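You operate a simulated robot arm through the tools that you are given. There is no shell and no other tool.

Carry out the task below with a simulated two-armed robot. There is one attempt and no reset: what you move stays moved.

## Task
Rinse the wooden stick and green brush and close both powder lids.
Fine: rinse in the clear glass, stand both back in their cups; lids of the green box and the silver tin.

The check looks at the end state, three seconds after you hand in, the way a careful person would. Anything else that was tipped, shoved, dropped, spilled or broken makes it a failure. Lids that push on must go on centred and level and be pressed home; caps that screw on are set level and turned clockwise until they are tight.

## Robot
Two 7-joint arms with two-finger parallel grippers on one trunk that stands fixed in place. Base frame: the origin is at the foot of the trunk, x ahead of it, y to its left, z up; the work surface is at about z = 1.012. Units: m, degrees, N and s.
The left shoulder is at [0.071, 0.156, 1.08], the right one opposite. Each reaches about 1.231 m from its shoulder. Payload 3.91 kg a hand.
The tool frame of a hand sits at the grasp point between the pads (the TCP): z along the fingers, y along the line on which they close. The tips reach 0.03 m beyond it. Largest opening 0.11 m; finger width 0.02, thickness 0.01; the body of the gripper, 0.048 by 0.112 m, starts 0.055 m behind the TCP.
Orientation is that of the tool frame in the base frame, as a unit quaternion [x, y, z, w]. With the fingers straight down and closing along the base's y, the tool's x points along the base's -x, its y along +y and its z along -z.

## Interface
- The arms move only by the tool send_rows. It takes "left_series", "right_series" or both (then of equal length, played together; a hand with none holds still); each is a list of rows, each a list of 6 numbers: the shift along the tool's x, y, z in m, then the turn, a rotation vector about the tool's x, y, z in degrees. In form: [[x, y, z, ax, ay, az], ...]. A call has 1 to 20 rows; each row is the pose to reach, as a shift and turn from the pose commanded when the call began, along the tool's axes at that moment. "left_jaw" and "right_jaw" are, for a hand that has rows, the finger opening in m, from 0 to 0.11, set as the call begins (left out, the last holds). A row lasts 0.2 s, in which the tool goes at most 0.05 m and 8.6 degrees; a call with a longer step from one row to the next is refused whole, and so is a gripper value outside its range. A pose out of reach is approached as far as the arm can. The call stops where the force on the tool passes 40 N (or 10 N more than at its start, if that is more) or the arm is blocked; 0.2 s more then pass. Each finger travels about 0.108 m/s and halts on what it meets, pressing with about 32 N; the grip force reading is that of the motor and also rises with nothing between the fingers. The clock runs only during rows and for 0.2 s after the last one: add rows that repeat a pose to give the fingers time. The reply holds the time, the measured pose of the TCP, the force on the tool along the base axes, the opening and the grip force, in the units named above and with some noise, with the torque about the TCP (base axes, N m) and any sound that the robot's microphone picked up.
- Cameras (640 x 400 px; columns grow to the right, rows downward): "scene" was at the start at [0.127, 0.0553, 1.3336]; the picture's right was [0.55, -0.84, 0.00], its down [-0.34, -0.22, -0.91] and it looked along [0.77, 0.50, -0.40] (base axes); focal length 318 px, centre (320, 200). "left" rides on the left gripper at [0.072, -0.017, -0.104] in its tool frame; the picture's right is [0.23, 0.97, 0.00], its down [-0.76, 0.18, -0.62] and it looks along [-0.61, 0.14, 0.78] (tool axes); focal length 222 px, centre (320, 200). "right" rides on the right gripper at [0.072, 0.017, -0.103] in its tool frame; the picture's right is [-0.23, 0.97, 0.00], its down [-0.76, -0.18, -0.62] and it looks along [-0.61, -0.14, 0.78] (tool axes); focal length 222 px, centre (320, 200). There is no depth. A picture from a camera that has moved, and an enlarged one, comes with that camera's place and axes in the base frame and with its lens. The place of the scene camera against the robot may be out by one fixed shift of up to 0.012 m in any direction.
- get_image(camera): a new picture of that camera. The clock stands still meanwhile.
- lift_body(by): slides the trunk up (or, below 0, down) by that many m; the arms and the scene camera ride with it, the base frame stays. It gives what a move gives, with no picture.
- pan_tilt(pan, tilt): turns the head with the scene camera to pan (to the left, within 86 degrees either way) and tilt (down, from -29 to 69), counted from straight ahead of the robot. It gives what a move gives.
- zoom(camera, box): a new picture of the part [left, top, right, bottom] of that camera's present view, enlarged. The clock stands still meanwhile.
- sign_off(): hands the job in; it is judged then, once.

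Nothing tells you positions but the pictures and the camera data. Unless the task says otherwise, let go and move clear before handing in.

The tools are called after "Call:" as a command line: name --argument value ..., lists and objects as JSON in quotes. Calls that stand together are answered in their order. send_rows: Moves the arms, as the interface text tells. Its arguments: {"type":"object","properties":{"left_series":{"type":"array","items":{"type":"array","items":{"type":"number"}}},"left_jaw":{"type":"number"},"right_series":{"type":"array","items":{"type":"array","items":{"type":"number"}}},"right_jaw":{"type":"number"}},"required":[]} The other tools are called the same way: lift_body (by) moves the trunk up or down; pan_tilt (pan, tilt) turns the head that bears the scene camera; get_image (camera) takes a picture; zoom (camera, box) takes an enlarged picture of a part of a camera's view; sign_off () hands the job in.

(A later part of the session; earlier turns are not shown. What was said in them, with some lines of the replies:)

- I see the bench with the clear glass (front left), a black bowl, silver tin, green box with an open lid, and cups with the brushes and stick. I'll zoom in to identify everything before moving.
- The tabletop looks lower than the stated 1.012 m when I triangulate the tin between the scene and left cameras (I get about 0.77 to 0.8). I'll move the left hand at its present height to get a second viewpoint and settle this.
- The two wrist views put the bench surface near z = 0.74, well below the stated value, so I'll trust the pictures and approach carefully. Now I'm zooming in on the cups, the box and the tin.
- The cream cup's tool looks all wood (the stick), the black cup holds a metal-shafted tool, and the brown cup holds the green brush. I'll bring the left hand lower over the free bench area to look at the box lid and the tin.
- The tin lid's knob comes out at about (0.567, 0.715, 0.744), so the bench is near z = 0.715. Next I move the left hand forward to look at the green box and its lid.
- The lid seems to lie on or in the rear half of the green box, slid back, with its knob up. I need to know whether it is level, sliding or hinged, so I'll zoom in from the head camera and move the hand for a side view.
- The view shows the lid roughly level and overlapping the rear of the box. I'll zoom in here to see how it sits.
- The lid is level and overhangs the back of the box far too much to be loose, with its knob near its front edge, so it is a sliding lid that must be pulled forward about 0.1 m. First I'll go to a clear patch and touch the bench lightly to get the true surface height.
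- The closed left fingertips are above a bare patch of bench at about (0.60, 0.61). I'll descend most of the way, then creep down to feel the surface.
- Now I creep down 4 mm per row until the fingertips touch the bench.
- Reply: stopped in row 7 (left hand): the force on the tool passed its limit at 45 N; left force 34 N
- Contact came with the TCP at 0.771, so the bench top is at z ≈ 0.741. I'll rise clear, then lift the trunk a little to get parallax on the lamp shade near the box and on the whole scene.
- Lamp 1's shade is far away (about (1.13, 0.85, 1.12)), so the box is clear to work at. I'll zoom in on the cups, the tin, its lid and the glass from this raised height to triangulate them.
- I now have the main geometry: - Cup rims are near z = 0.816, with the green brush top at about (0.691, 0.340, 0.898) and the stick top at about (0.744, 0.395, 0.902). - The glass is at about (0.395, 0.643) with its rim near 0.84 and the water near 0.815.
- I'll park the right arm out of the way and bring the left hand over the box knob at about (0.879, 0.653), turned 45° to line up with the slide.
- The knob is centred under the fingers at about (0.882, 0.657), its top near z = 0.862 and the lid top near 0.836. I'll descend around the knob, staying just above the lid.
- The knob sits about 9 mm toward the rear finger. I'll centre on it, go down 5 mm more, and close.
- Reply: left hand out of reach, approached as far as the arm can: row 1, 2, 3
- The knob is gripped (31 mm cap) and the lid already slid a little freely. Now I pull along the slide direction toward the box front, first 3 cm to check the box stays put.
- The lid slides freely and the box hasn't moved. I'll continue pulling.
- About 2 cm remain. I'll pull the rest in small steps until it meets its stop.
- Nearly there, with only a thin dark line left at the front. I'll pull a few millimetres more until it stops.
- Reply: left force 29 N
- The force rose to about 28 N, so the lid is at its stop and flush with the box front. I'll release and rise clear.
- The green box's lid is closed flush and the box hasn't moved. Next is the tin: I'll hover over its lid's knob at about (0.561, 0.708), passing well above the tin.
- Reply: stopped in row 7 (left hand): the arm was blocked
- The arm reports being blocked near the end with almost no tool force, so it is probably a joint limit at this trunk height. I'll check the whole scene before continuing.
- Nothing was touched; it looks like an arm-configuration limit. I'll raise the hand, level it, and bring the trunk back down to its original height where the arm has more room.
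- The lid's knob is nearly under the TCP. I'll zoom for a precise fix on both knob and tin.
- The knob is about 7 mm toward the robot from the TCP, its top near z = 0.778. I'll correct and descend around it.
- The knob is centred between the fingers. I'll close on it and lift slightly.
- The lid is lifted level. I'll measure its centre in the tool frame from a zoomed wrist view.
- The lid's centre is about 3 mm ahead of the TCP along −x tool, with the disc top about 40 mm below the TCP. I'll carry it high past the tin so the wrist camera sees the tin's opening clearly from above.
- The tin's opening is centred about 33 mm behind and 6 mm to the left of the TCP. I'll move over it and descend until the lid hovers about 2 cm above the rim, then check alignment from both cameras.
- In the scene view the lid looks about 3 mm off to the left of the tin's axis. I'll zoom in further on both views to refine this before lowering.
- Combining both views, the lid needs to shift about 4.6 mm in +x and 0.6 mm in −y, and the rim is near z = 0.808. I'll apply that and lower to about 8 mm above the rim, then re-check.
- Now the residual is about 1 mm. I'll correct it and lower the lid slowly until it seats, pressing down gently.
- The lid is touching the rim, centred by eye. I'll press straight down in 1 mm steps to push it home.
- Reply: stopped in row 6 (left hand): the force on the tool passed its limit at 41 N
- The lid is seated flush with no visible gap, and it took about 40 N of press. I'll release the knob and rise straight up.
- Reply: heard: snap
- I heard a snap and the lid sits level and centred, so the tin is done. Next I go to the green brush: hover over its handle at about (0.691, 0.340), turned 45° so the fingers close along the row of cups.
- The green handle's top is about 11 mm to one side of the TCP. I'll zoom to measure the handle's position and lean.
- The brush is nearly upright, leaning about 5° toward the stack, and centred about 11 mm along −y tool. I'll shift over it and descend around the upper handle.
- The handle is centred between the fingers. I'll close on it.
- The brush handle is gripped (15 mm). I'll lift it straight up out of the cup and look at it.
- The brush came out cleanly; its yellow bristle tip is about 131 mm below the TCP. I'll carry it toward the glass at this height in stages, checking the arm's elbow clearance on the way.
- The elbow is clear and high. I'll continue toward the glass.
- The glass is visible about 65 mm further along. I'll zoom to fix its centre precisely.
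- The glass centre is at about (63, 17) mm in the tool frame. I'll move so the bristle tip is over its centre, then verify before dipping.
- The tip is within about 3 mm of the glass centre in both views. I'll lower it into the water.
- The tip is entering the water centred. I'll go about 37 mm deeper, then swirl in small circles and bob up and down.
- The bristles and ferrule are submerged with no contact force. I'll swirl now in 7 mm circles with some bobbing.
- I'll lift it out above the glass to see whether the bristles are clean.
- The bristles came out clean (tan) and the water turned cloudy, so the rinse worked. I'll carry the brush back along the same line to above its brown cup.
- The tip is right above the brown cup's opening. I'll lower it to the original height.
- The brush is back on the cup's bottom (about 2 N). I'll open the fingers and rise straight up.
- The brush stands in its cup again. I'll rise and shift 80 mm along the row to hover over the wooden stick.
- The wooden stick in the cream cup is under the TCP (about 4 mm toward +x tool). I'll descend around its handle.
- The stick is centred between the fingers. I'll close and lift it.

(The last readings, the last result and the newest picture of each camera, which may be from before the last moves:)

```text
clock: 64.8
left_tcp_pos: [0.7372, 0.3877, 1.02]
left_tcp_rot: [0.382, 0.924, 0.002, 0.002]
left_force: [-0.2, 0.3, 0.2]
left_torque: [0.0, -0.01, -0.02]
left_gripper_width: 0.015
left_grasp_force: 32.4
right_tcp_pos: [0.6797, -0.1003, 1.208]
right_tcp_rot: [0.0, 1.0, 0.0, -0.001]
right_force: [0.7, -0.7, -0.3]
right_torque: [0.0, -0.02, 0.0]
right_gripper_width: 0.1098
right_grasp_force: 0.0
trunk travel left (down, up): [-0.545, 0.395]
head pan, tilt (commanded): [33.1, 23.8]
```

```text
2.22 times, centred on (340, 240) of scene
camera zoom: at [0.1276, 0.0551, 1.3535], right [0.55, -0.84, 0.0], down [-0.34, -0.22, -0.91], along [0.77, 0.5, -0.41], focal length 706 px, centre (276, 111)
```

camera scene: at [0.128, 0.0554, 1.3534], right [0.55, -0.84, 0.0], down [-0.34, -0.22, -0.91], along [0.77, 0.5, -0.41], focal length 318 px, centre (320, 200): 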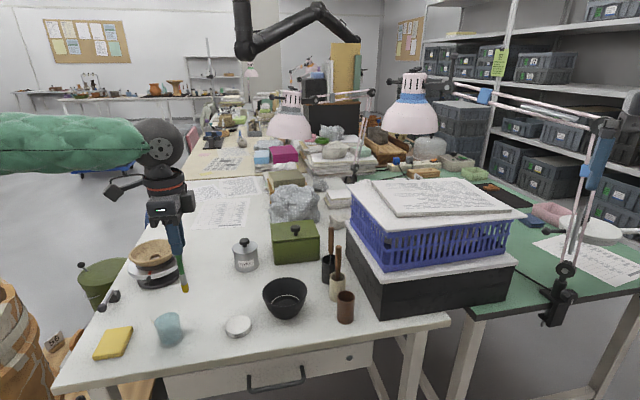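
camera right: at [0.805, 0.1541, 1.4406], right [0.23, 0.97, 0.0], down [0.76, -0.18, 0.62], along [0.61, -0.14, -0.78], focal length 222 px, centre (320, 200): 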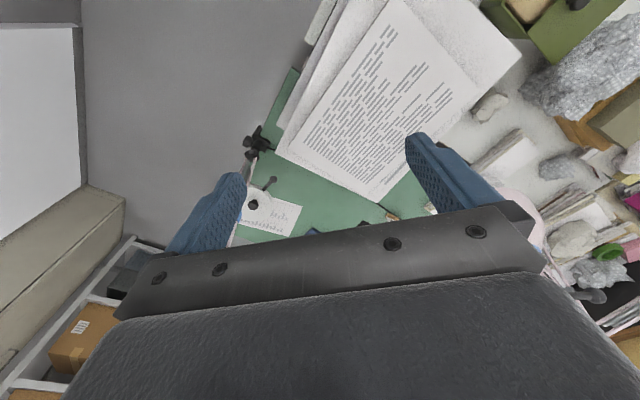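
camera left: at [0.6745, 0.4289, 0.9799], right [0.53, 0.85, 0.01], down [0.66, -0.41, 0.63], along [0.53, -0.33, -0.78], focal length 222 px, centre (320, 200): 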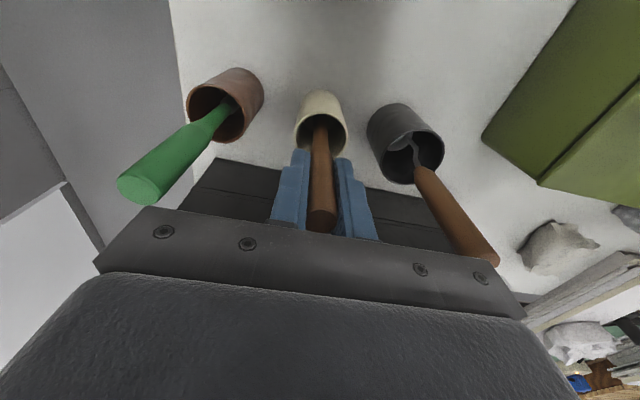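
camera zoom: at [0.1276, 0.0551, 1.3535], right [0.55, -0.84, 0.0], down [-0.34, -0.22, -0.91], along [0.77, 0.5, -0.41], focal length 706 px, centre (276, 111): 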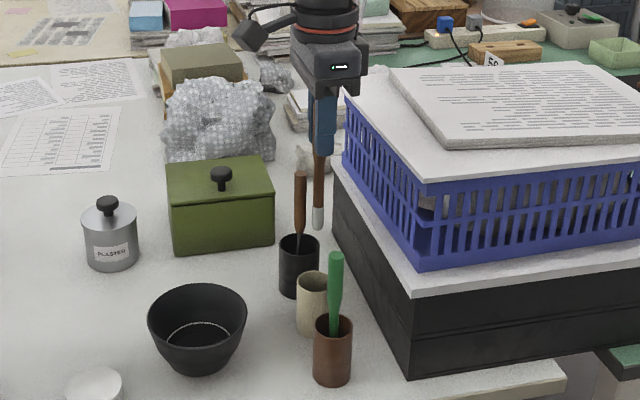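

The stick's end is coated white with plaster, so this is the dirty wooden stick. I'll carry it to above the glass on the same path.

Call:
send_rows --left_series '[[0.041, -0.006, 0, 0, 0, 0], [0.083, -0.0118, 0, 0, 0, 0], [0.125, -0.0176, 0, 0, 0, 0], [0.167, -0.0235, 0, 0, 0, 0], [0.209, -0.0294, 0, 0, 0, 0], [0.251, -0.0353, 0, 0, 0, 0], [0.293, -0.0412, 0, 0, 0, 0], [0.335, -0.0471, 0, 0, 0, 0], [0.377, -0.053, 0, 0, 0, 0], [0.4176, -0.0588, 0, 0, 0, 0], [0.4176, -0.0588, 0.01, 0, 0, 0], [0.4176, -0.0588, 0.01, 0, 0, 0]]'

Call:
zoom --camera "left" --box '[250, 40, 390, 180]'

Call:
zoom --camera "scene" --box '[120, 240, 220, 370]'

```text
clock: 67.4
left_tcp_pos: [0.3991, 0.6436, 1.0095]
left_tcp_rot: [0.381, 0.925, 0.001, 0.003]
left_force: [-0.6, -0.4, -0.4]
left_torque: [0.03, -0.03, -0.01]
left_gripper_width: 0.015
left_grasp_force: 32.0
right_tcp_pos: [0.6763, -0.1003, 1.2101]
right_tcp_rot: [-0.001, 1.0, -0.001, 0.0]
right_force: [-0.3, 0.2, 0.6]
right_torque: [0.04, 0.0, 0.03]
right_gripper_width: 0.1099
right_grasp_force: 0.1
trunk travel left (down, up): [-0.545, 0.395]
head pan, tilt (commanded): [33.1, 23.8]
```

```text
2.86 times, centred on (320, 110) of left
camera zoom: at [0.3333, 0.6812, 1.1134], right [0.53, 0.85, 0.01], down [0.66, -0.41, 0.63], along [0.54, -0.33, -0.78], focal length 635 px, centre (320, 457)
```

zoom: 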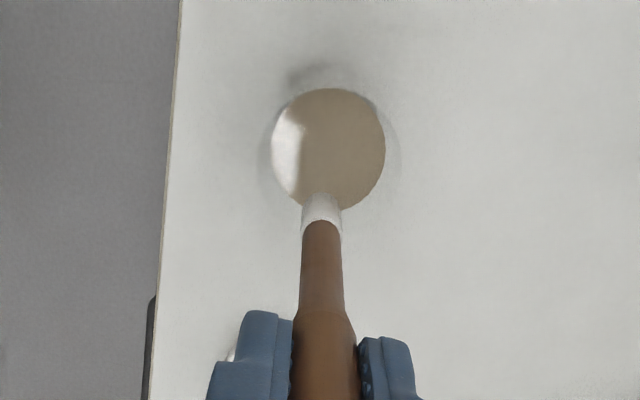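

```text
3.08 times, centred on (170, 305) of scene
camera zoom: at [0.1254, 0.0545, 1.3539], right [0.55, -0.84, 0.0], down [-0.34, -0.22, -0.91], along [0.77, 0.5, -0.4], focal length 978 px, centre (782, -123)
```

zoom: 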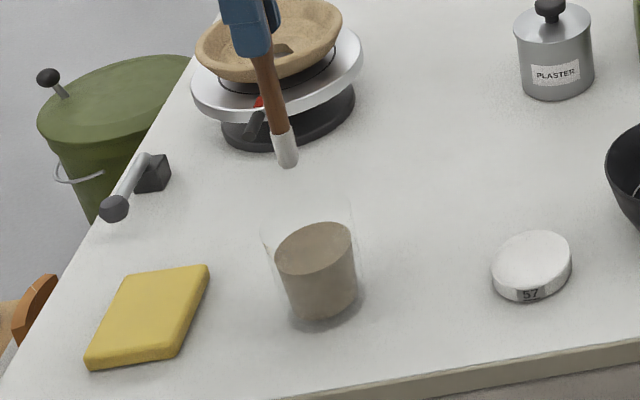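

The tip is within about 3 mm of the glass axis. I'll nudge slightly and lower it into the water.

Call:
send_rows --left_series '[[-0.0012, 0.0015, 0.0, 0, 0, 0], [-0.0012, 0.0015, 0.03, 0, 0, 0], [-0.0012, 0.0015, 0.06, 0, 0, 0], [-0.0012, 0.0015, 0.08, 0, 0, 0], [-0.0012, 0.0015, 0.1, 0, 0, 0], [-0.0012, 0.0015, 0.112, 0, 0, 0], [-0.0012, 0.0015, 0.112, 0, 0, 0]]'

Call:
zoom --camera "left" --box '[250, 40, 390, 180]'

Call:
zoom --camera "scene" --box '[120, 240, 220, 370]'

```text
clock: 69.0
left_tcp_pos: [0.4042, 0.6417, 0.8972]
left_tcp_rot: [0.382, 0.924, 0.003, 0.003]
left_force: [0.0, 0.4, -0.4]
left_torque: [0.01, -0.01, 0.01]
left_gripper_width: 0.015
left_grasp_force: 31.7
right_tcp_pos: [0.6787, -0.0993, 1.2087]
right_tcp_rot: [0.0, 1.0, 0.0, 0.001]
right_force: [0.8, 0.7, -0.2]
right_torque: [0.0, -0.01, -0.02]
right_gripper_width: 0.1098
right_grasp_force: 0.1
trunk travel left (down, up): [-0.545, 0.395]
head pan, tilt (commanded): [33.1, 23.8]
```

```text
2.86 times, centred on (320, 110) of left
camera zoom: at [0.3386, 0.6806, 1.0005], right [0.53, 0.85, 0.01], down [0.66, -0.41, 0.63], along [0.54, -0.33, -0.78], focal length 635 px, centre (320, 457)
```

zoom: 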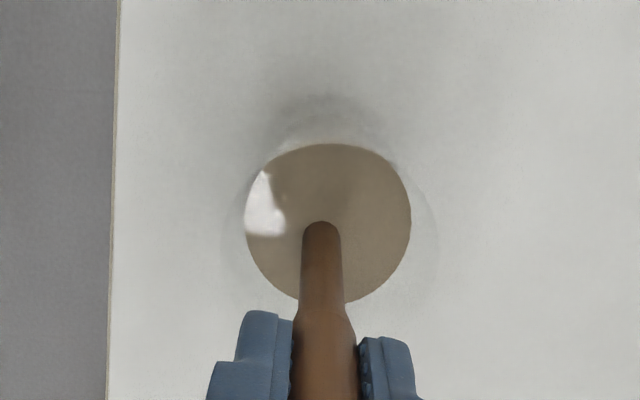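

```text
3.08 times, centred on (170, 305) of scene
camera zoom: at [0.1268, 0.055, 1.3536], right [0.55, -0.84, 0.0], down [-0.34, -0.22, -0.91], along [0.77, 0.5, -0.4], focal length 978 px, centre (782, -123)
```

zoom: 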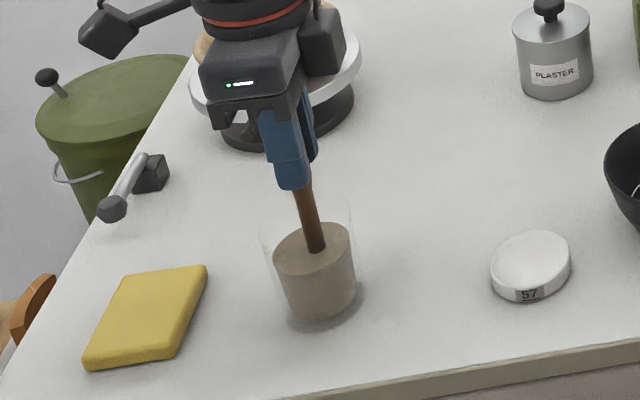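

The white end is fully under water, with no contact force. I'll swirl it the same way.

Call:
send_rows --left_series '[[0.007, 0, 0, 0, 0, 0], [0.005, 0.005, 0, 0, 0, 0], [0, 0.007, 0, 0, 0, 0], [-0.005, 0.005, 0, 0, 0, 0], [-0.007, 0, 0, 0, 0, 0], [-0.005, -0.005, 0, 0, 0, 0], [0, -0.007, 0, 0, 0, 0], [0.005, -0.005, 0, 0, 0, 0], [0.007, 0, 0, 0, 0, 0], [0.005, 0.005, -0.006, 0, 0, 0], [0, 0.007, 0, 0, 0, 0], [-0.005, 0.005, -0.006, 0, 0, 0], [-0.007, 0, 0, 0, 0, 0], [-0.005, -0.005, -0.006, 0, 0, 0], [0, -0.007, 0, 0, 0, 0], [0.005, -0.005, -0.006, 0, 0, 0], [0.007, 0, 0, 0, 0, 0], [0, 0.007, 0, 0, 0, 0], [-0.007, 0, 0, 0, 0, 0], [0, 0, 0, 0, 0, 0]]'

Call:
send_rows --left_series '[[0, 0, -0.02, 0, 0, 0], [0, 0, -0.05, 0, 0, 0], [0, 0, -0.08, 0, 0, 0], [0, 0, -0.102, 0, 0, 0], [0, 0, -0.102, 0, 0, 0]]'

Call:
zoom --camera "scene" --box '[130, 250, 200, 340]'

Call:
zoom --camera "left" --box '[280, 60, 360, 140]'

```text
clock: 73.2
left_tcp_pos: [0.4034, 0.6436, 0.8974]
left_tcp_rot: [0.382, 0.924, 0.002, 0.002]
left_force: [0.6, 0.6, -0.6]
left_torque: [-0.02, 0.02, -0.02]
left_gripper_width: 0.0151
left_grasp_force: 31.8
right_tcp_pos: [0.6782, -0.1001, 1.2096]
right_tcp_rot: [0.0, 1.0, 0.0, 0.0]
right_force: [0.1, -0.5, 0.8]
right_torque: [0.03, 0.02, 0.01]
right_gripper_width: 0.1101
right_grasp_force: 0.0
trunk travel left (down, up): [-0.545, 0.395]
head pan, tilt (commanded): [33.1, 23.8]
```

```text
clock: 74.4
left_tcp_pos: [0.4031, 0.6447, 0.9994]
left_tcp_rot: [0.382, 0.924, 0.003, 0.003]
left_force: [-0.6, 0.0, 0.0]
left_torque: [-0.01, -0.02, -0.01]
left_gripper_width: 0.0153
left_grasp_force: 31.7
right_tcp_pos: [0.6797, -0.1002, 1.2083]
right_tcp_rot: [0.0, 1.0, 0.0, -0.002]
right_force: [0.6, 0.1, -0.3]
right_torque: [0.0, 0.02, 0.01]
right_gripper_width: 0.1102
right_grasp_force: 0.0
trunk travel left (down, up): [-0.545, 0.395]
head pan, tilt (commanded): [33.1, 23.8]
```

```text
4.44 times, centred on (165, 295) of scene
camera zoom: at [0.127, 0.0553, 1.3536], right [0.55, -0.84, 0.0], down [-0.34, -0.22, -0.91], along [0.77, 0.5, -0.4], focal length 1412 px, centre (1009, -222)
```

zoom: 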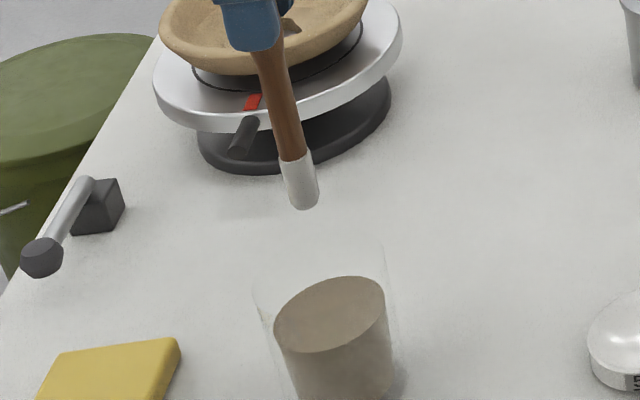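

```text
5.00 times, centred on (320, 100) of left
camera zoom: at [0.3377, 0.6821, 1.104], right [0.53, 0.85, 0.0], down [0.66, -0.41, 0.63], along [0.53, -0.33, -0.78], focal length 1111 px, centre (320, 700)
```

zoom: 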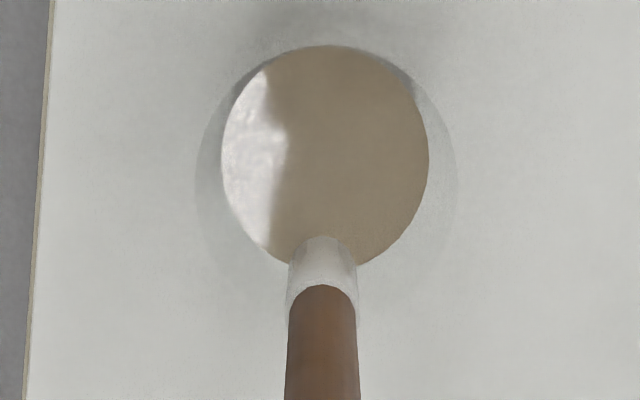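

The stick's end still looks white, so it needs more rinsing. I'll dip it again, go slightly deeper, and swirl longer with more up-and-down motion.

Call:
send_rows --left_series '[[0, 0, 0.03, 0, 0, 0], [0, 0, 0.06, 0, 0, 0], [0, 0, 0.085, 0, 0, 0], [0, 0, 0.105, 0, 0, 0], [0.008, 0, 0.105, 0, 0, 0], [0, 0.008, 0.105, 0, 0, 0], [-0.008, 0, 0.105, 0, 0, 0], [0, -0.008, 0.105, 0, 0, 0], [0.008, 0, 0.105, 0, 0, 0], [0, 0.008, 0.095, 0, 0, 0], [-0.008, 0, 0.105, 0, 0, 0], [0, -0.008, 0.095, 0, 0, 0], [0.008, 0, 0.105, 0, 0, 0], [-0.008, 0, 0.105, 0, 0, 0], [0.008, 0, 0.105, 0, 0, 0], [-0.008, 0, 0.105, 0, 0, 0], [0, 0.008, 0.105, 0, 0, 0], [0, -0.008, 0.105, 0, 0, 0], [0, 0.008, 0.105, 0, 0, 0], [0, 0, 0.105, 0, 0, 0]]'

Call:
send_rows --left_series '[[0.008, 0, 0, 0, 0, 0], [0, 0.008, 0, 0, 0, 0], [-0.008, 0, 0, 0, 0, 0], [0, -0.008, 0, 0, 0, 0], [0.008, 0, 0, 0, 0, 0], [0, 0.008, -0.01, 0, 0, 0], [-0.008, 0, 0, 0, 0, 0], [0, -0.008, -0.01, 0, 0, 0], [0.008, 0, 0, 0, 0, 0], [-0.008, 0, 0, 0, 0, 0], [0.008, 0, 0, 0, 0, 0], [-0.008, 0, 0, 0, 0, 0], [0, 0.008, 0, 0, 0, 0], [0, -0.008, 0, 0, 0, 0], [0, 0, 0, 0, 0, 0], [0, 0, -0.025, 0, 0, 0], [0, 0, -0.055, 0, 0, 0], [0, 0, -0.085, 0, 0, 0], [0, 0, -0.105, 0, 0, 0], [0, 0, -0.105, 0, 0, 0]]'

Call:
zoom --camera "scene" --box '[130, 250, 200, 340]'

Call:
zoom --camera "left" --box '[280, 60, 360, 140]'

```text
clock: 78.6
left_tcp_pos: [0.402, 0.6425, 0.8963]
left_tcp_rot: [0.382, 0.924, 0.002, 0.003]
left_force: [0.1, 0.2, -0.8]
left_torque: [-0.01, -0.05, 0.03]
left_gripper_width: 0.0149
left_grasp_force: 32.3
right_tcp_pos: [0.6779, -0.1017, 1.2087]
right_tcp_rot: [-0.001, 1.0, 0.0, 0.0]
right_force: [-0.7, 0.0, 0.8]
right_torque: [0.03, 0.0, -0.01]
right_gripper_width: 0.11
right_grasp_force: 0.1
trunk travel left (down, up): [-0.545, 0.395]
head pan, tilt (commanded): [33.1, 23.8]
```

```text
clock: 82.8
left_tcp_pos: [0.4026, 0.6437, 0.999]
left_tcp_rot: [0.382, 0.924, 0.002, 0.003]
left_force: [-1.4, -0.9, -0.7]
left_torque: [-0.01, -0.01, 0.01]
left_gripper_width: 0.0151
left_grasp_force: 32.1
right_tcp_pos: [0.6782, -0.0997, 1.2083]
right_tcp_rot: [0.001, 1.0, 0.0, 0.001]
right_force: [0.1, -0.4, -0.2]
right_torque: [0.03, -0.01, 0.0]
right_gripper_width: 0.11
right_grasp_force: 0.0
trunk travel left (down, up): [-0.545, 0.395]
head pan, tilt (commanded): [33.1, 23.8]
```

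```text
4.44 times, centred on (165, 295) of scene
camera zoom: at [0.1269, 0.0553, 1.3536], right [0.55, -0.84, 0.0], down [-0.34, -0.22, -0.91], along [0.77, 0.5, -0.4], focal length 1412 px, centre (1009, -222)
```

zoom: 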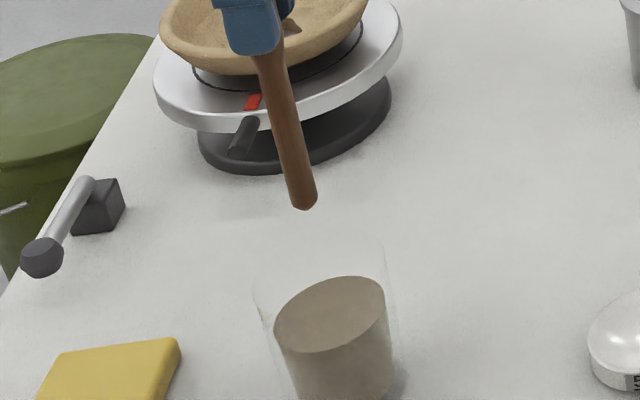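

```text
5.00 times, centred on (320, 100) of left
camera zoom: at [0.3372, 0.6819, 1.1023], right [0.53, 0.85, 0.0], down [0.66, -0.41, 0.63], along [0.53, -0.33, -0.78], focal length 1111 px, centre (320, 700)
```

zoom: 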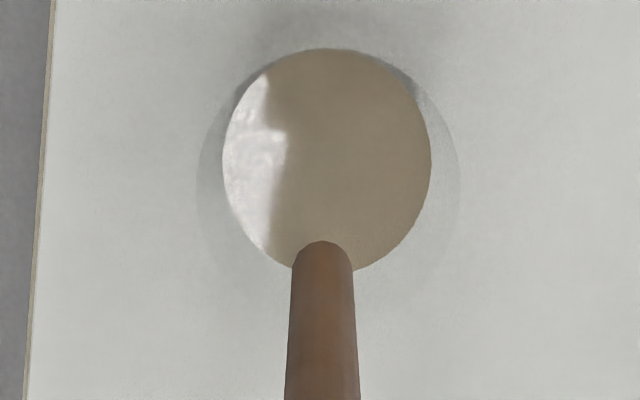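

The stick's end is now clean bare wood. I'll carry it back along the same line to above the cream cup.

Call:
send_rows --left_series '[[0, 0, -0.02, 0, 0, 0], [-0.041, 0.0057, -0.02, 0, 0, 0], [-0.083, 0.0114, -0.02, 0, 0, 0], [-0.125, 0.0172, -0.02, 0, 0, 0], [-0.167, 0.023, -0.02, 0, 0, 0], [-0.209, 0.0288, -0.02, 0, 0, 0], [-0.251, 0.0345, -0.02, 0, 0, 0], [-0.293, 0.0403, -0.02, 0, 0, 0], [-0.335, 0.0461, -0.02, 0, 0, 0], [-0.377, 0.0519, -0.02, 0, 0, 0], [-0.4164, 0.0573, -0.02, 0, 0, 0], [-0.4164, 0.0573, -0.02, 0, 0, 0]]'

Call:
zoom --camera "left" --box '[250, 40, 390, 180]'

Call:
zoom --camera "scene" --box '[300, 200, 390, 335]'

```text
clock: 85.4
left_tcp_pos: [0.7394, 0.3915, 1.0204]
left_tcp_rot: [0.381, 0.924, 0.002, 0.002]
left_force: [-0.6, 0.0, 0.1]
left_torque: [-0.04, 0.0, 0.03]
left_gripper_width: 0.0148
left_grasp_force: 31.8
right_tcp_pos: [0.6791, -0.1001, 1.2083]
right_tcp_rot: [0.0, 1.0, 0.0, -0.002]
right_force: [-0.2, 0.3, 0.2]
right_torque: [-0.02, 0.02, 0.03]
right_gripper_width: 0.1099
right_grasp_force: 0.1
trunk travel left (down, up): [-0.545, 0.395]
head pan, tilt (commanded): [33.1, 23.8]
```

```text
2.86 times, centred on (320, 110) of left
camera zoom: at [0.6744, 0.4294, 1.1235], right [0.53, 0.85, 0.0], down [0.66, -0.41, 0.63], along [0.53, -0.33, -0.78], focal length 635 px, centre (320, 457)
```

zoom: 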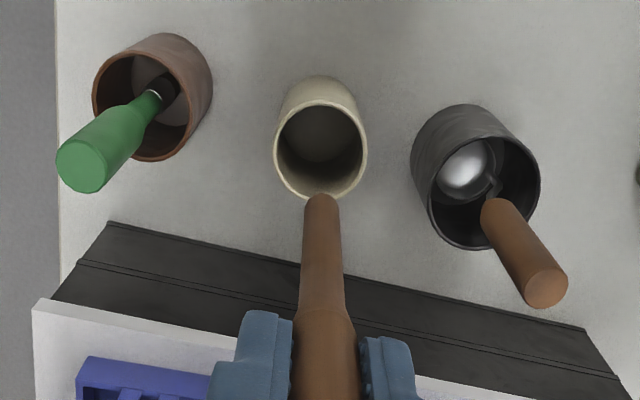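

```text
2.96 times, centred on (345, 268) of scene
camera zoom: at [0.1271, 0.0565, 1.3535], right [0.55, -0.84, 0.0], down [-0.34, -0.22, -0.91], along [0.77, 0.5, -0.41], focal length 941 px, centre (246, 0)
```

zoom: 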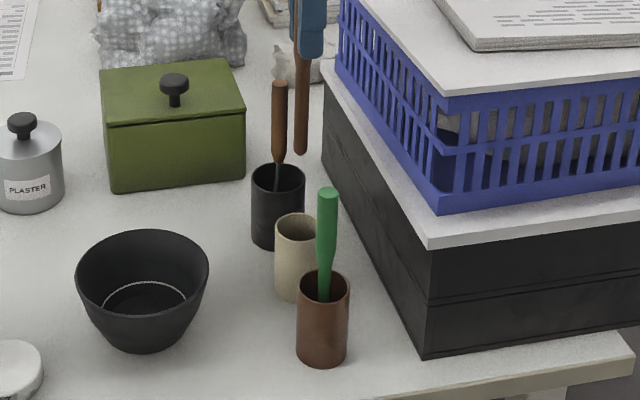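

The stick is aligned over the cream cup. I'll lower it to its original height, then release.

Call:
send_rows --left_series '[[0, 0, 0.035, 0, 0, 0], [0, 0, 0.065, 0, 0, 0], [0, 0, 0.09, 0, 0, 0], [0, 0, 0.115, 0, 0, 0], [0, 0, 0.135, 0, 0, 0], [0, 0, 0.144, 0, 0, 0], [0, 0, 0.144, 0, 0, 0]]'

Call:
get_image --camera "left"

Call:
zoom --camera "scene" --box '[300, 200, 390, 335]'

```text
clock: 87.0
left_tcp_pos: [0.7386, 0.3909, 0.8765]
left_tcp_rot: [0.382, 0.924, 0.003, 0.002]
left_force: [0.9, 0.1, 0.3]
left_torque: [-0.02, 0.0, -0.01]
left_gripper_width: 0.0152
left_grasp_force: 31.9
right_tcp_pos: [0.6767, -0.1016, 1.2085]
right_tcp_rot: [0.0, 1.0, 0.001, -0.001]
right_force: [0.3, 0.3, 0.0]
right_torque: [0.0, 0.0, 0.0]
right_gripper_width: 0.1098
right_grasp_force: 0.1
trunk travel left (down, up): [-0.545, 0.395]
head pan, tilt (commanded): [33.1, 23.8]
```

```text
taken
camera left: at [0.673, 0.4283, 0.9805], right [0.53, 0.85, 0.01], down [0.66, -0.41, 0.63], along [0.53, -0.33, -0.78], focal length 222 px, centre (320, 200)
```

left: 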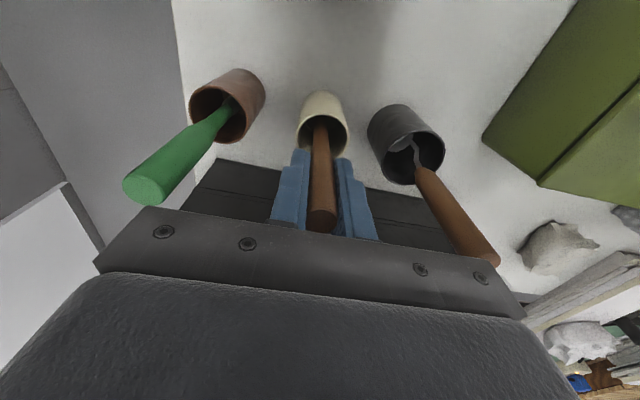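

```text
2.96 times, centred on (345, 268) of scene
camera zoom: at [0.1269, 0.0549, 1.3536], right [0.55, -0.84, 0.0], down [-0.34, -0.22, -0.91], along [0.77, 0.5, -0.4], focal length 941 px, centre (246, 0)
```

zoom: 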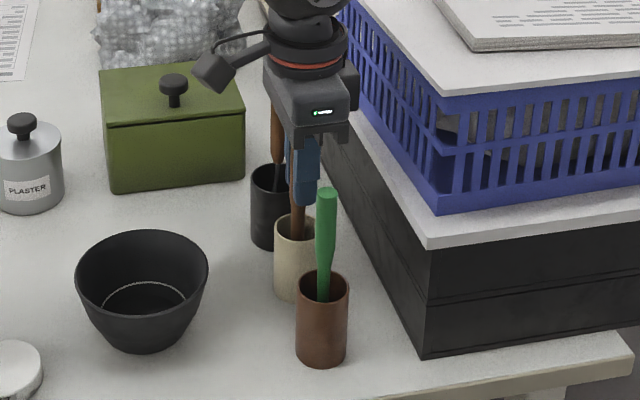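

It is back at its original height in the cup. I'll ease down 1 mm, open, and rise clear.

Call:
send_rows --left_series '[[0, 0, 0.001, 0, 0, 0], [0, 0, 0.001, 0, 0, 0]]'

Call:
send_rows --left_series '[[0, 0, 0, 0, 0, 0], [0, 0, 0, 0, 0, 0], [0, 0, 0, 0, 0, 0], [0, 0, 0, 0, 0, 0]]' --left_jaw 0.05

Call:
send_rows --left_series '[[0, 0, -0.03, 0, 0, 0], [0, 0, -0.07, 0, 0, 0], [0, 0, -0.11, 0, 0, 0], [0, 0, -0.15, 0, 0, 0]]'

Call:
get_image --camera "left"

Call:
zoom --camera "scene" --box '[300, 200, 390, 335]'

```text
clock: 87.6
left_tcp_pos: [0.7386, 0.3885, 0.8762]
left_tcp_rot: [0.382, 0.924, 0.002, 0.001]
left_force: [0.0, 0.5, -0.3]
left_torque: [0.01, 0.01, 0.01]
left_gripper_width: 0.0154
left_grasp_force: 31.7
right_tcp_pos: [0.6786, -0.1005, 1.2088]
right_tcp_rot: [0.001, 1.0, 0.0, -0.001]
right_force: [-1.1, 0.4, 0.5]
right_torque: [0.03, -0.01, 0.01]
right_gripper_width: 0.1101
right_grasp_force: 0.1
trunk travel left (down, up): [-0.545, 0.395]
head pan, tilt (commanded): [33.1, 23.8]
```

```text
clock: 88.6
left_tcp_pos: [0.7384, 0.3904, 0.8757]
left_tcp_rot: [0.382, 0.924, 0.002, 0.002]
left_force: [0.4, 0.3, -0.9]
left_torque: [-0.01, 0.01, 0.0]
left_gripper_width: 0.0502
left_grasp_force: 0.1
right_tcp_pos: [0.6791, -0.1006, 1.2095]
right_tcp_rot: [0.0, 1.0, 0.0, 0.0]
right_force: [0.0, 0.2, -0.7]
right_torque: [0.01, -0.01, 0.01]
right_gripper_width: 0.11
right_grasp_force: 0.1
trunk travel left (down, up): [-0.545, 0.395]
head pan, tilt (commanded): [33.1, 23.8]
```

```text
clock: 89.6
left_tcp_pos: [0.7358, 0.3905, 1.0276]
left_tcp_rot: [0.382, 0.924, 0.002, 0.003]
left_force: [-0.6, -0.8, -0.1]
left_torque: [0.02, -0.02, 0.02]
left_gripper_width: 0.0501
left_grasp_force: 0.1
right_tcp_pos: [0.6782, -0.101, 1.2088]
right_tcp_rot: [-0.001, 1.0, 0.0, 0.0]
right_force: [0.8, 0.0, 0.2]
right_torque: [-0.01, -0.01, 0.04]
right_gripper_width: 0.1099
right_grasp_force: 0.1
trunk travel left (down, up): [-0.545, 0.395]
head pan, tilt (commanded): [33.1, 23.8]
```

```text
taken
camera left: at [0.6713, 0.4283, 1.1314], right [0.53, 0.85, 0.01], down [0.66, -0.41, 0.63], along [0.53, -0.33, -0.78], focal length 222 px, centre (320, 200)
```

left: 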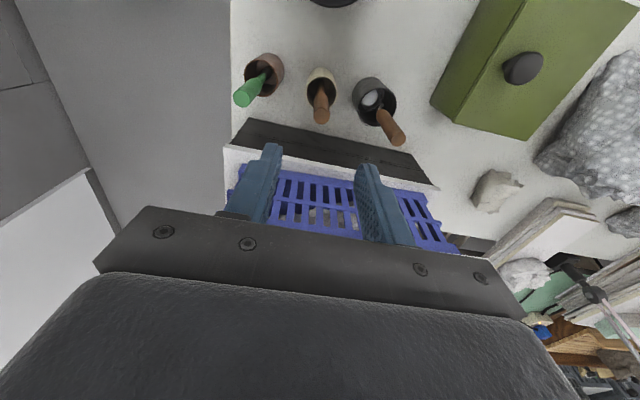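

```text
2.96 times, centred on (345, 268) of scene
camera zoom: at [0.1262, 0.0544, 1.3537], right [0.55, -0.84, 0.0], down [-0.34, -0.22, -0.91], along [0.77, 0.5, -0.4], focal length 941 px, centre (246, 0)
```

zoom: 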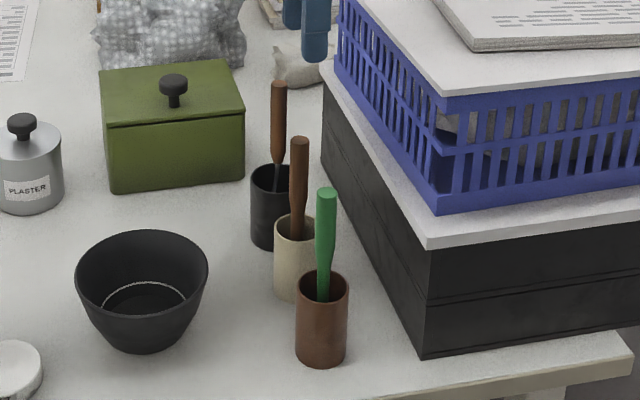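

Both tools stand in their cups. Before handing in I'll inspect the box lid and tin closely once more.

Call:
zoom --camera "scene" --box '[262, 205, 327, 270]'

Call:
zoom --camera "left" --box '[420, 0, 640, 150]'

Call:
send_rows --left_series '[[0.03, 0.03, -0.01, 0, 0, 0], [0.06, 0.06, -0.01, 0, 0, 0], [0.09, 0.09, -0.01, 0, 0, 0], [0.11, 0.12, -0.01, 0, 0, 0], [0.11, 0.14, -0.01, 0, 0, 0]]'

Call:
get_image --camera "left"

Call:
get_image --camera "scene"

```text
6.15 times, centred on (294, 238) of scene
camera zoom: at [0.1262, 0.0544, 1.3537], right [0.55, -0.84, 0.0], down [-0.34, -0.22, -0.91], along [0.77, 0.5, -0.4], focal length 1955 px, centre (477, -31)
```

zoom: 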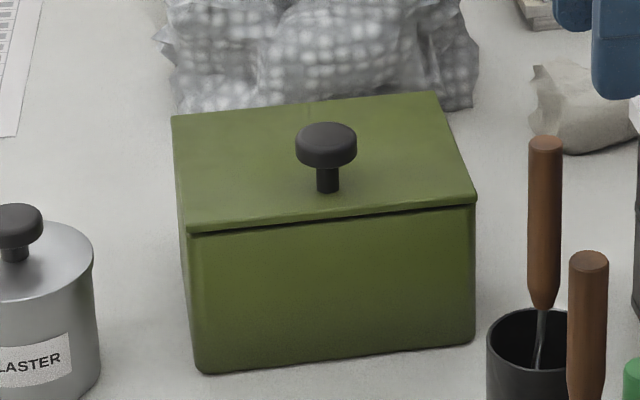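

```text
2.67 times, centred on (530, 75) of left
camera zoom: at [0.6713, 0.4283, 1.1314], right [0.53, 0.85, 0.01], down [0.66, -0.41, 0.63], along [0.53, -0.33, -0.78], focal length 592 px, centre (-240, 533)
```

zoom: 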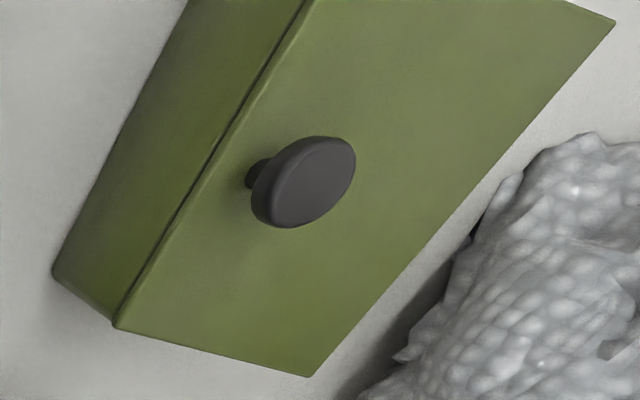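

```text
clock: 90.8
left_tcp_pos: [0.76, 0.5685, 1.0358]
left_tcp_rot: [0.382, 0.924, 0.002, 0.001]
left_force: [-0.5, 0.8, -0.6]
left_torque: [-0.01, 0.0, 0.0]
left_gripper_width: 0.0501
left_grasp_force: 0.0
right_tcp_pos: [0.679, -0.1001, 1.2079]
right_tcp_rot: [-0.001, 1.0, 0.0, -0.001]
right_force: [-0.6, -0.4, 0.3]
right_torque: [0.02, -0.02, -0.02]
right_gripper_width: 0.1101
right_grasp_force: 0.1
trunk travel left (down, up): [-0.545, 0.395]
head pan, tilt (commanded): [33.1, 23.8]
```

```text
taken
camera left: at [0.6946, 0.6054, 1.1389], right [0.53, 0.85, 0.0], down [0.66, -0.41, 0.63], along [0.53, -0.33, -0.78], focal length 222 px, centre (320, 200)
```

left: 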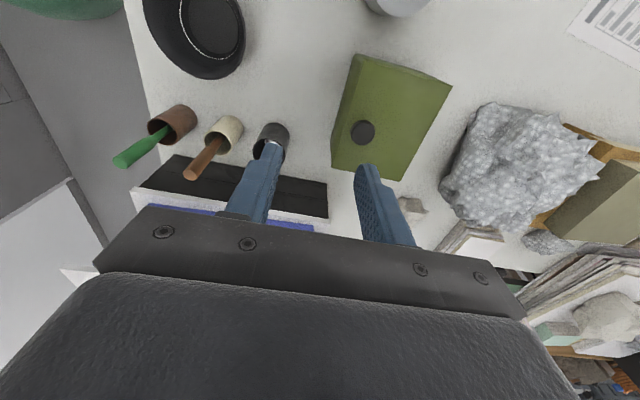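

```text
taken
camera scene: at [0.1277, 0.0548, 1.3535], right [0.55, -0.84, 0.0], down [-0.34, -0.22, -0.91], along [0.77, 0.5, -0.41], focal length 318 px, centre (320, 200)
```

scene: 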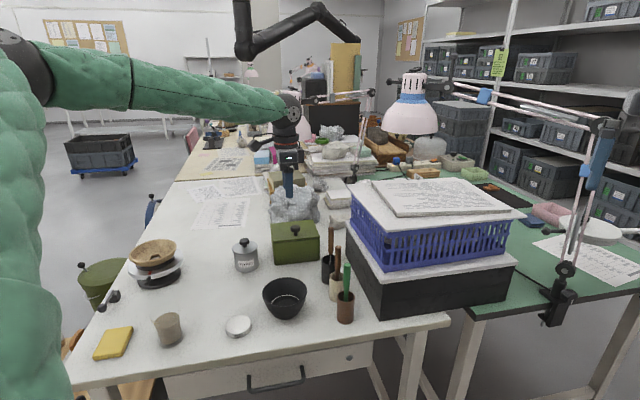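

The box lid is flush at the front, the tin lid is seated, the glass and cups are where they were, and both tools stand in their own cups. I'll lift the left hand well clear and take a last look.

Call:
send_rows --left_series '[[0.0, 0.0, -0.045, 0, 0, 0], [0.02, 0.0, -0.09, 0, 0, 0], [0.06, 0.0, -0.11, 0, 0, 0], [0.1, 0.0, -0.13, 0, 0, 0], [0.14, -0.01, -0.14, 0, 0, 0], [0.14, -0.01, -0.14, 0, 0, 0]]'

Call:
get_image --camera "scene"

Call:
zoom --camera "scene" --box '[220, 200, 380, 340]'

Call:
zoom --camera "scene" --box '[80, 220, 260, 370]'

```text
clock: 92.2
left_tcp_pos: [0.6534, 0.6594, 1.1775]
left_tcp_rot: [0.382, 0.924, 0.002, 0.002]
left_force: [0.1, -0.3, 1.1]
left_torque: [0.02, 0.02, -0.02]
left_gripper_width: 0.0502
left_grasp_force: 0.1
right_tcp_pos: [0.68, -0.1008, 1.2083]
right_tcp_rot: [0.0, 1.0, 0.0, 0.0]
right_force: [-0.1, 0.3, 0.3]
right_torque: [0.02, 0.04, 0.01]
right_gripper_width: 0.1098
right_grasp_force: 0.1
trunk travel left (down, up): [-0.545, 0.395]
head pan, tilt (commanded): [33.1, 23.8]
```

```text
taken
camera scene: at [0.1282, 0.054, 1.3535], right [0.55, -0.84, 0.0], down [-0.34, -0.22, -0.91], along [0.77, 0.5, -0.41], focal length 318 px, centre (320, 200)
```

scene: 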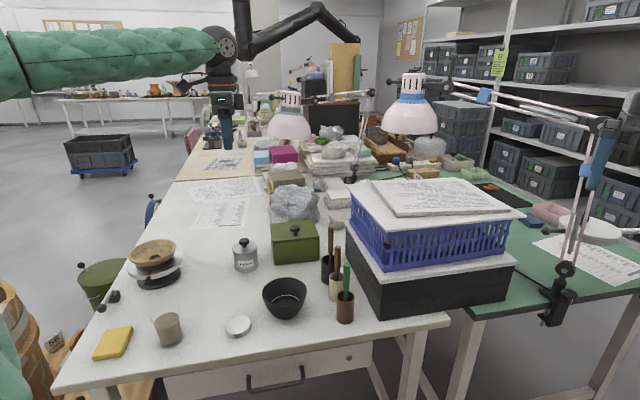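

```text
2.86 times, centred on (300, 270) of scene
camera zoom: at [0.1282, 0.054, 1.3535], right [0.55, -0.84, 0.0], down [-0.34, -0.22, -0.91], along [0.77, 0.5, -0.41], focal length 908 px, centre (377, 0)
```

zoom: 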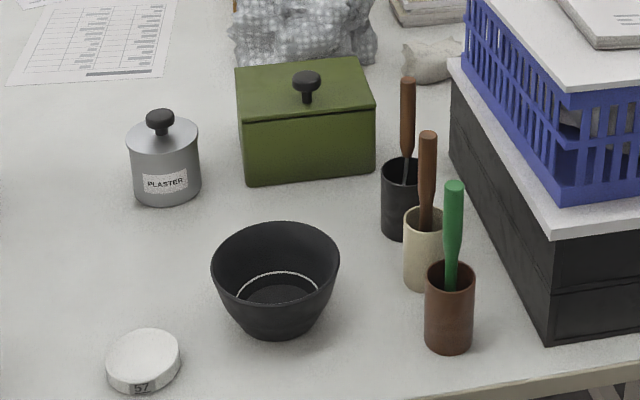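

```text
2.67 times, centred on (170, 295) of scene
camera zoom: at [0.1282, 0.054, 1.3535], right [0.55, -0.84, 0.0], down [-0.34, -0.22, -0.91], along [0.77, 0.5, -0.41], focal length 847 px, centre (720, -53)
```

zoom: 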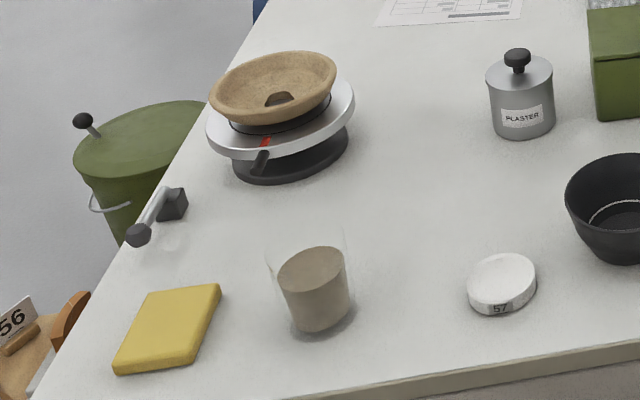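

Everything is in its end state: the brush and stick are rinsed and back in their own cups, the green box's lid is slid shut, and the tin's lid is snapped on. Nothing else has moved and both hands are clear, so I'm handing in.

Call:
sign_off

```text
The job is handed in.
```

The job is handed in. The wooden stick and green brush are rinsed and back in their cups, and both powder lids are closed.

- **Green brush:** I swirled it in the clear glass. Its bristles went from yellow to tan, and it stands in the brown cup again.
- **Wooden stick:** One dip wasn't enough; its end was still white with plaster. A second, longer rinse left it bare wood, and it stands in the cream cup again.
- **Green box:** I slid its lid forward until it met its stop. It sits flush with the front, and the box didn't move.
- **Silver tin:** I set its lid on centred and level and pressed it down. I heard a snap, and there is no gap at the rim.

In the last pictures, nothing else on the bench had been moved, tipped or spilled. The water in the glass is now cloudy brown. Both hands are clear of the bench.

The bench top is at about z = 0.741, not the stated 1.012; I measured it by touching it lightly with the fingertips.
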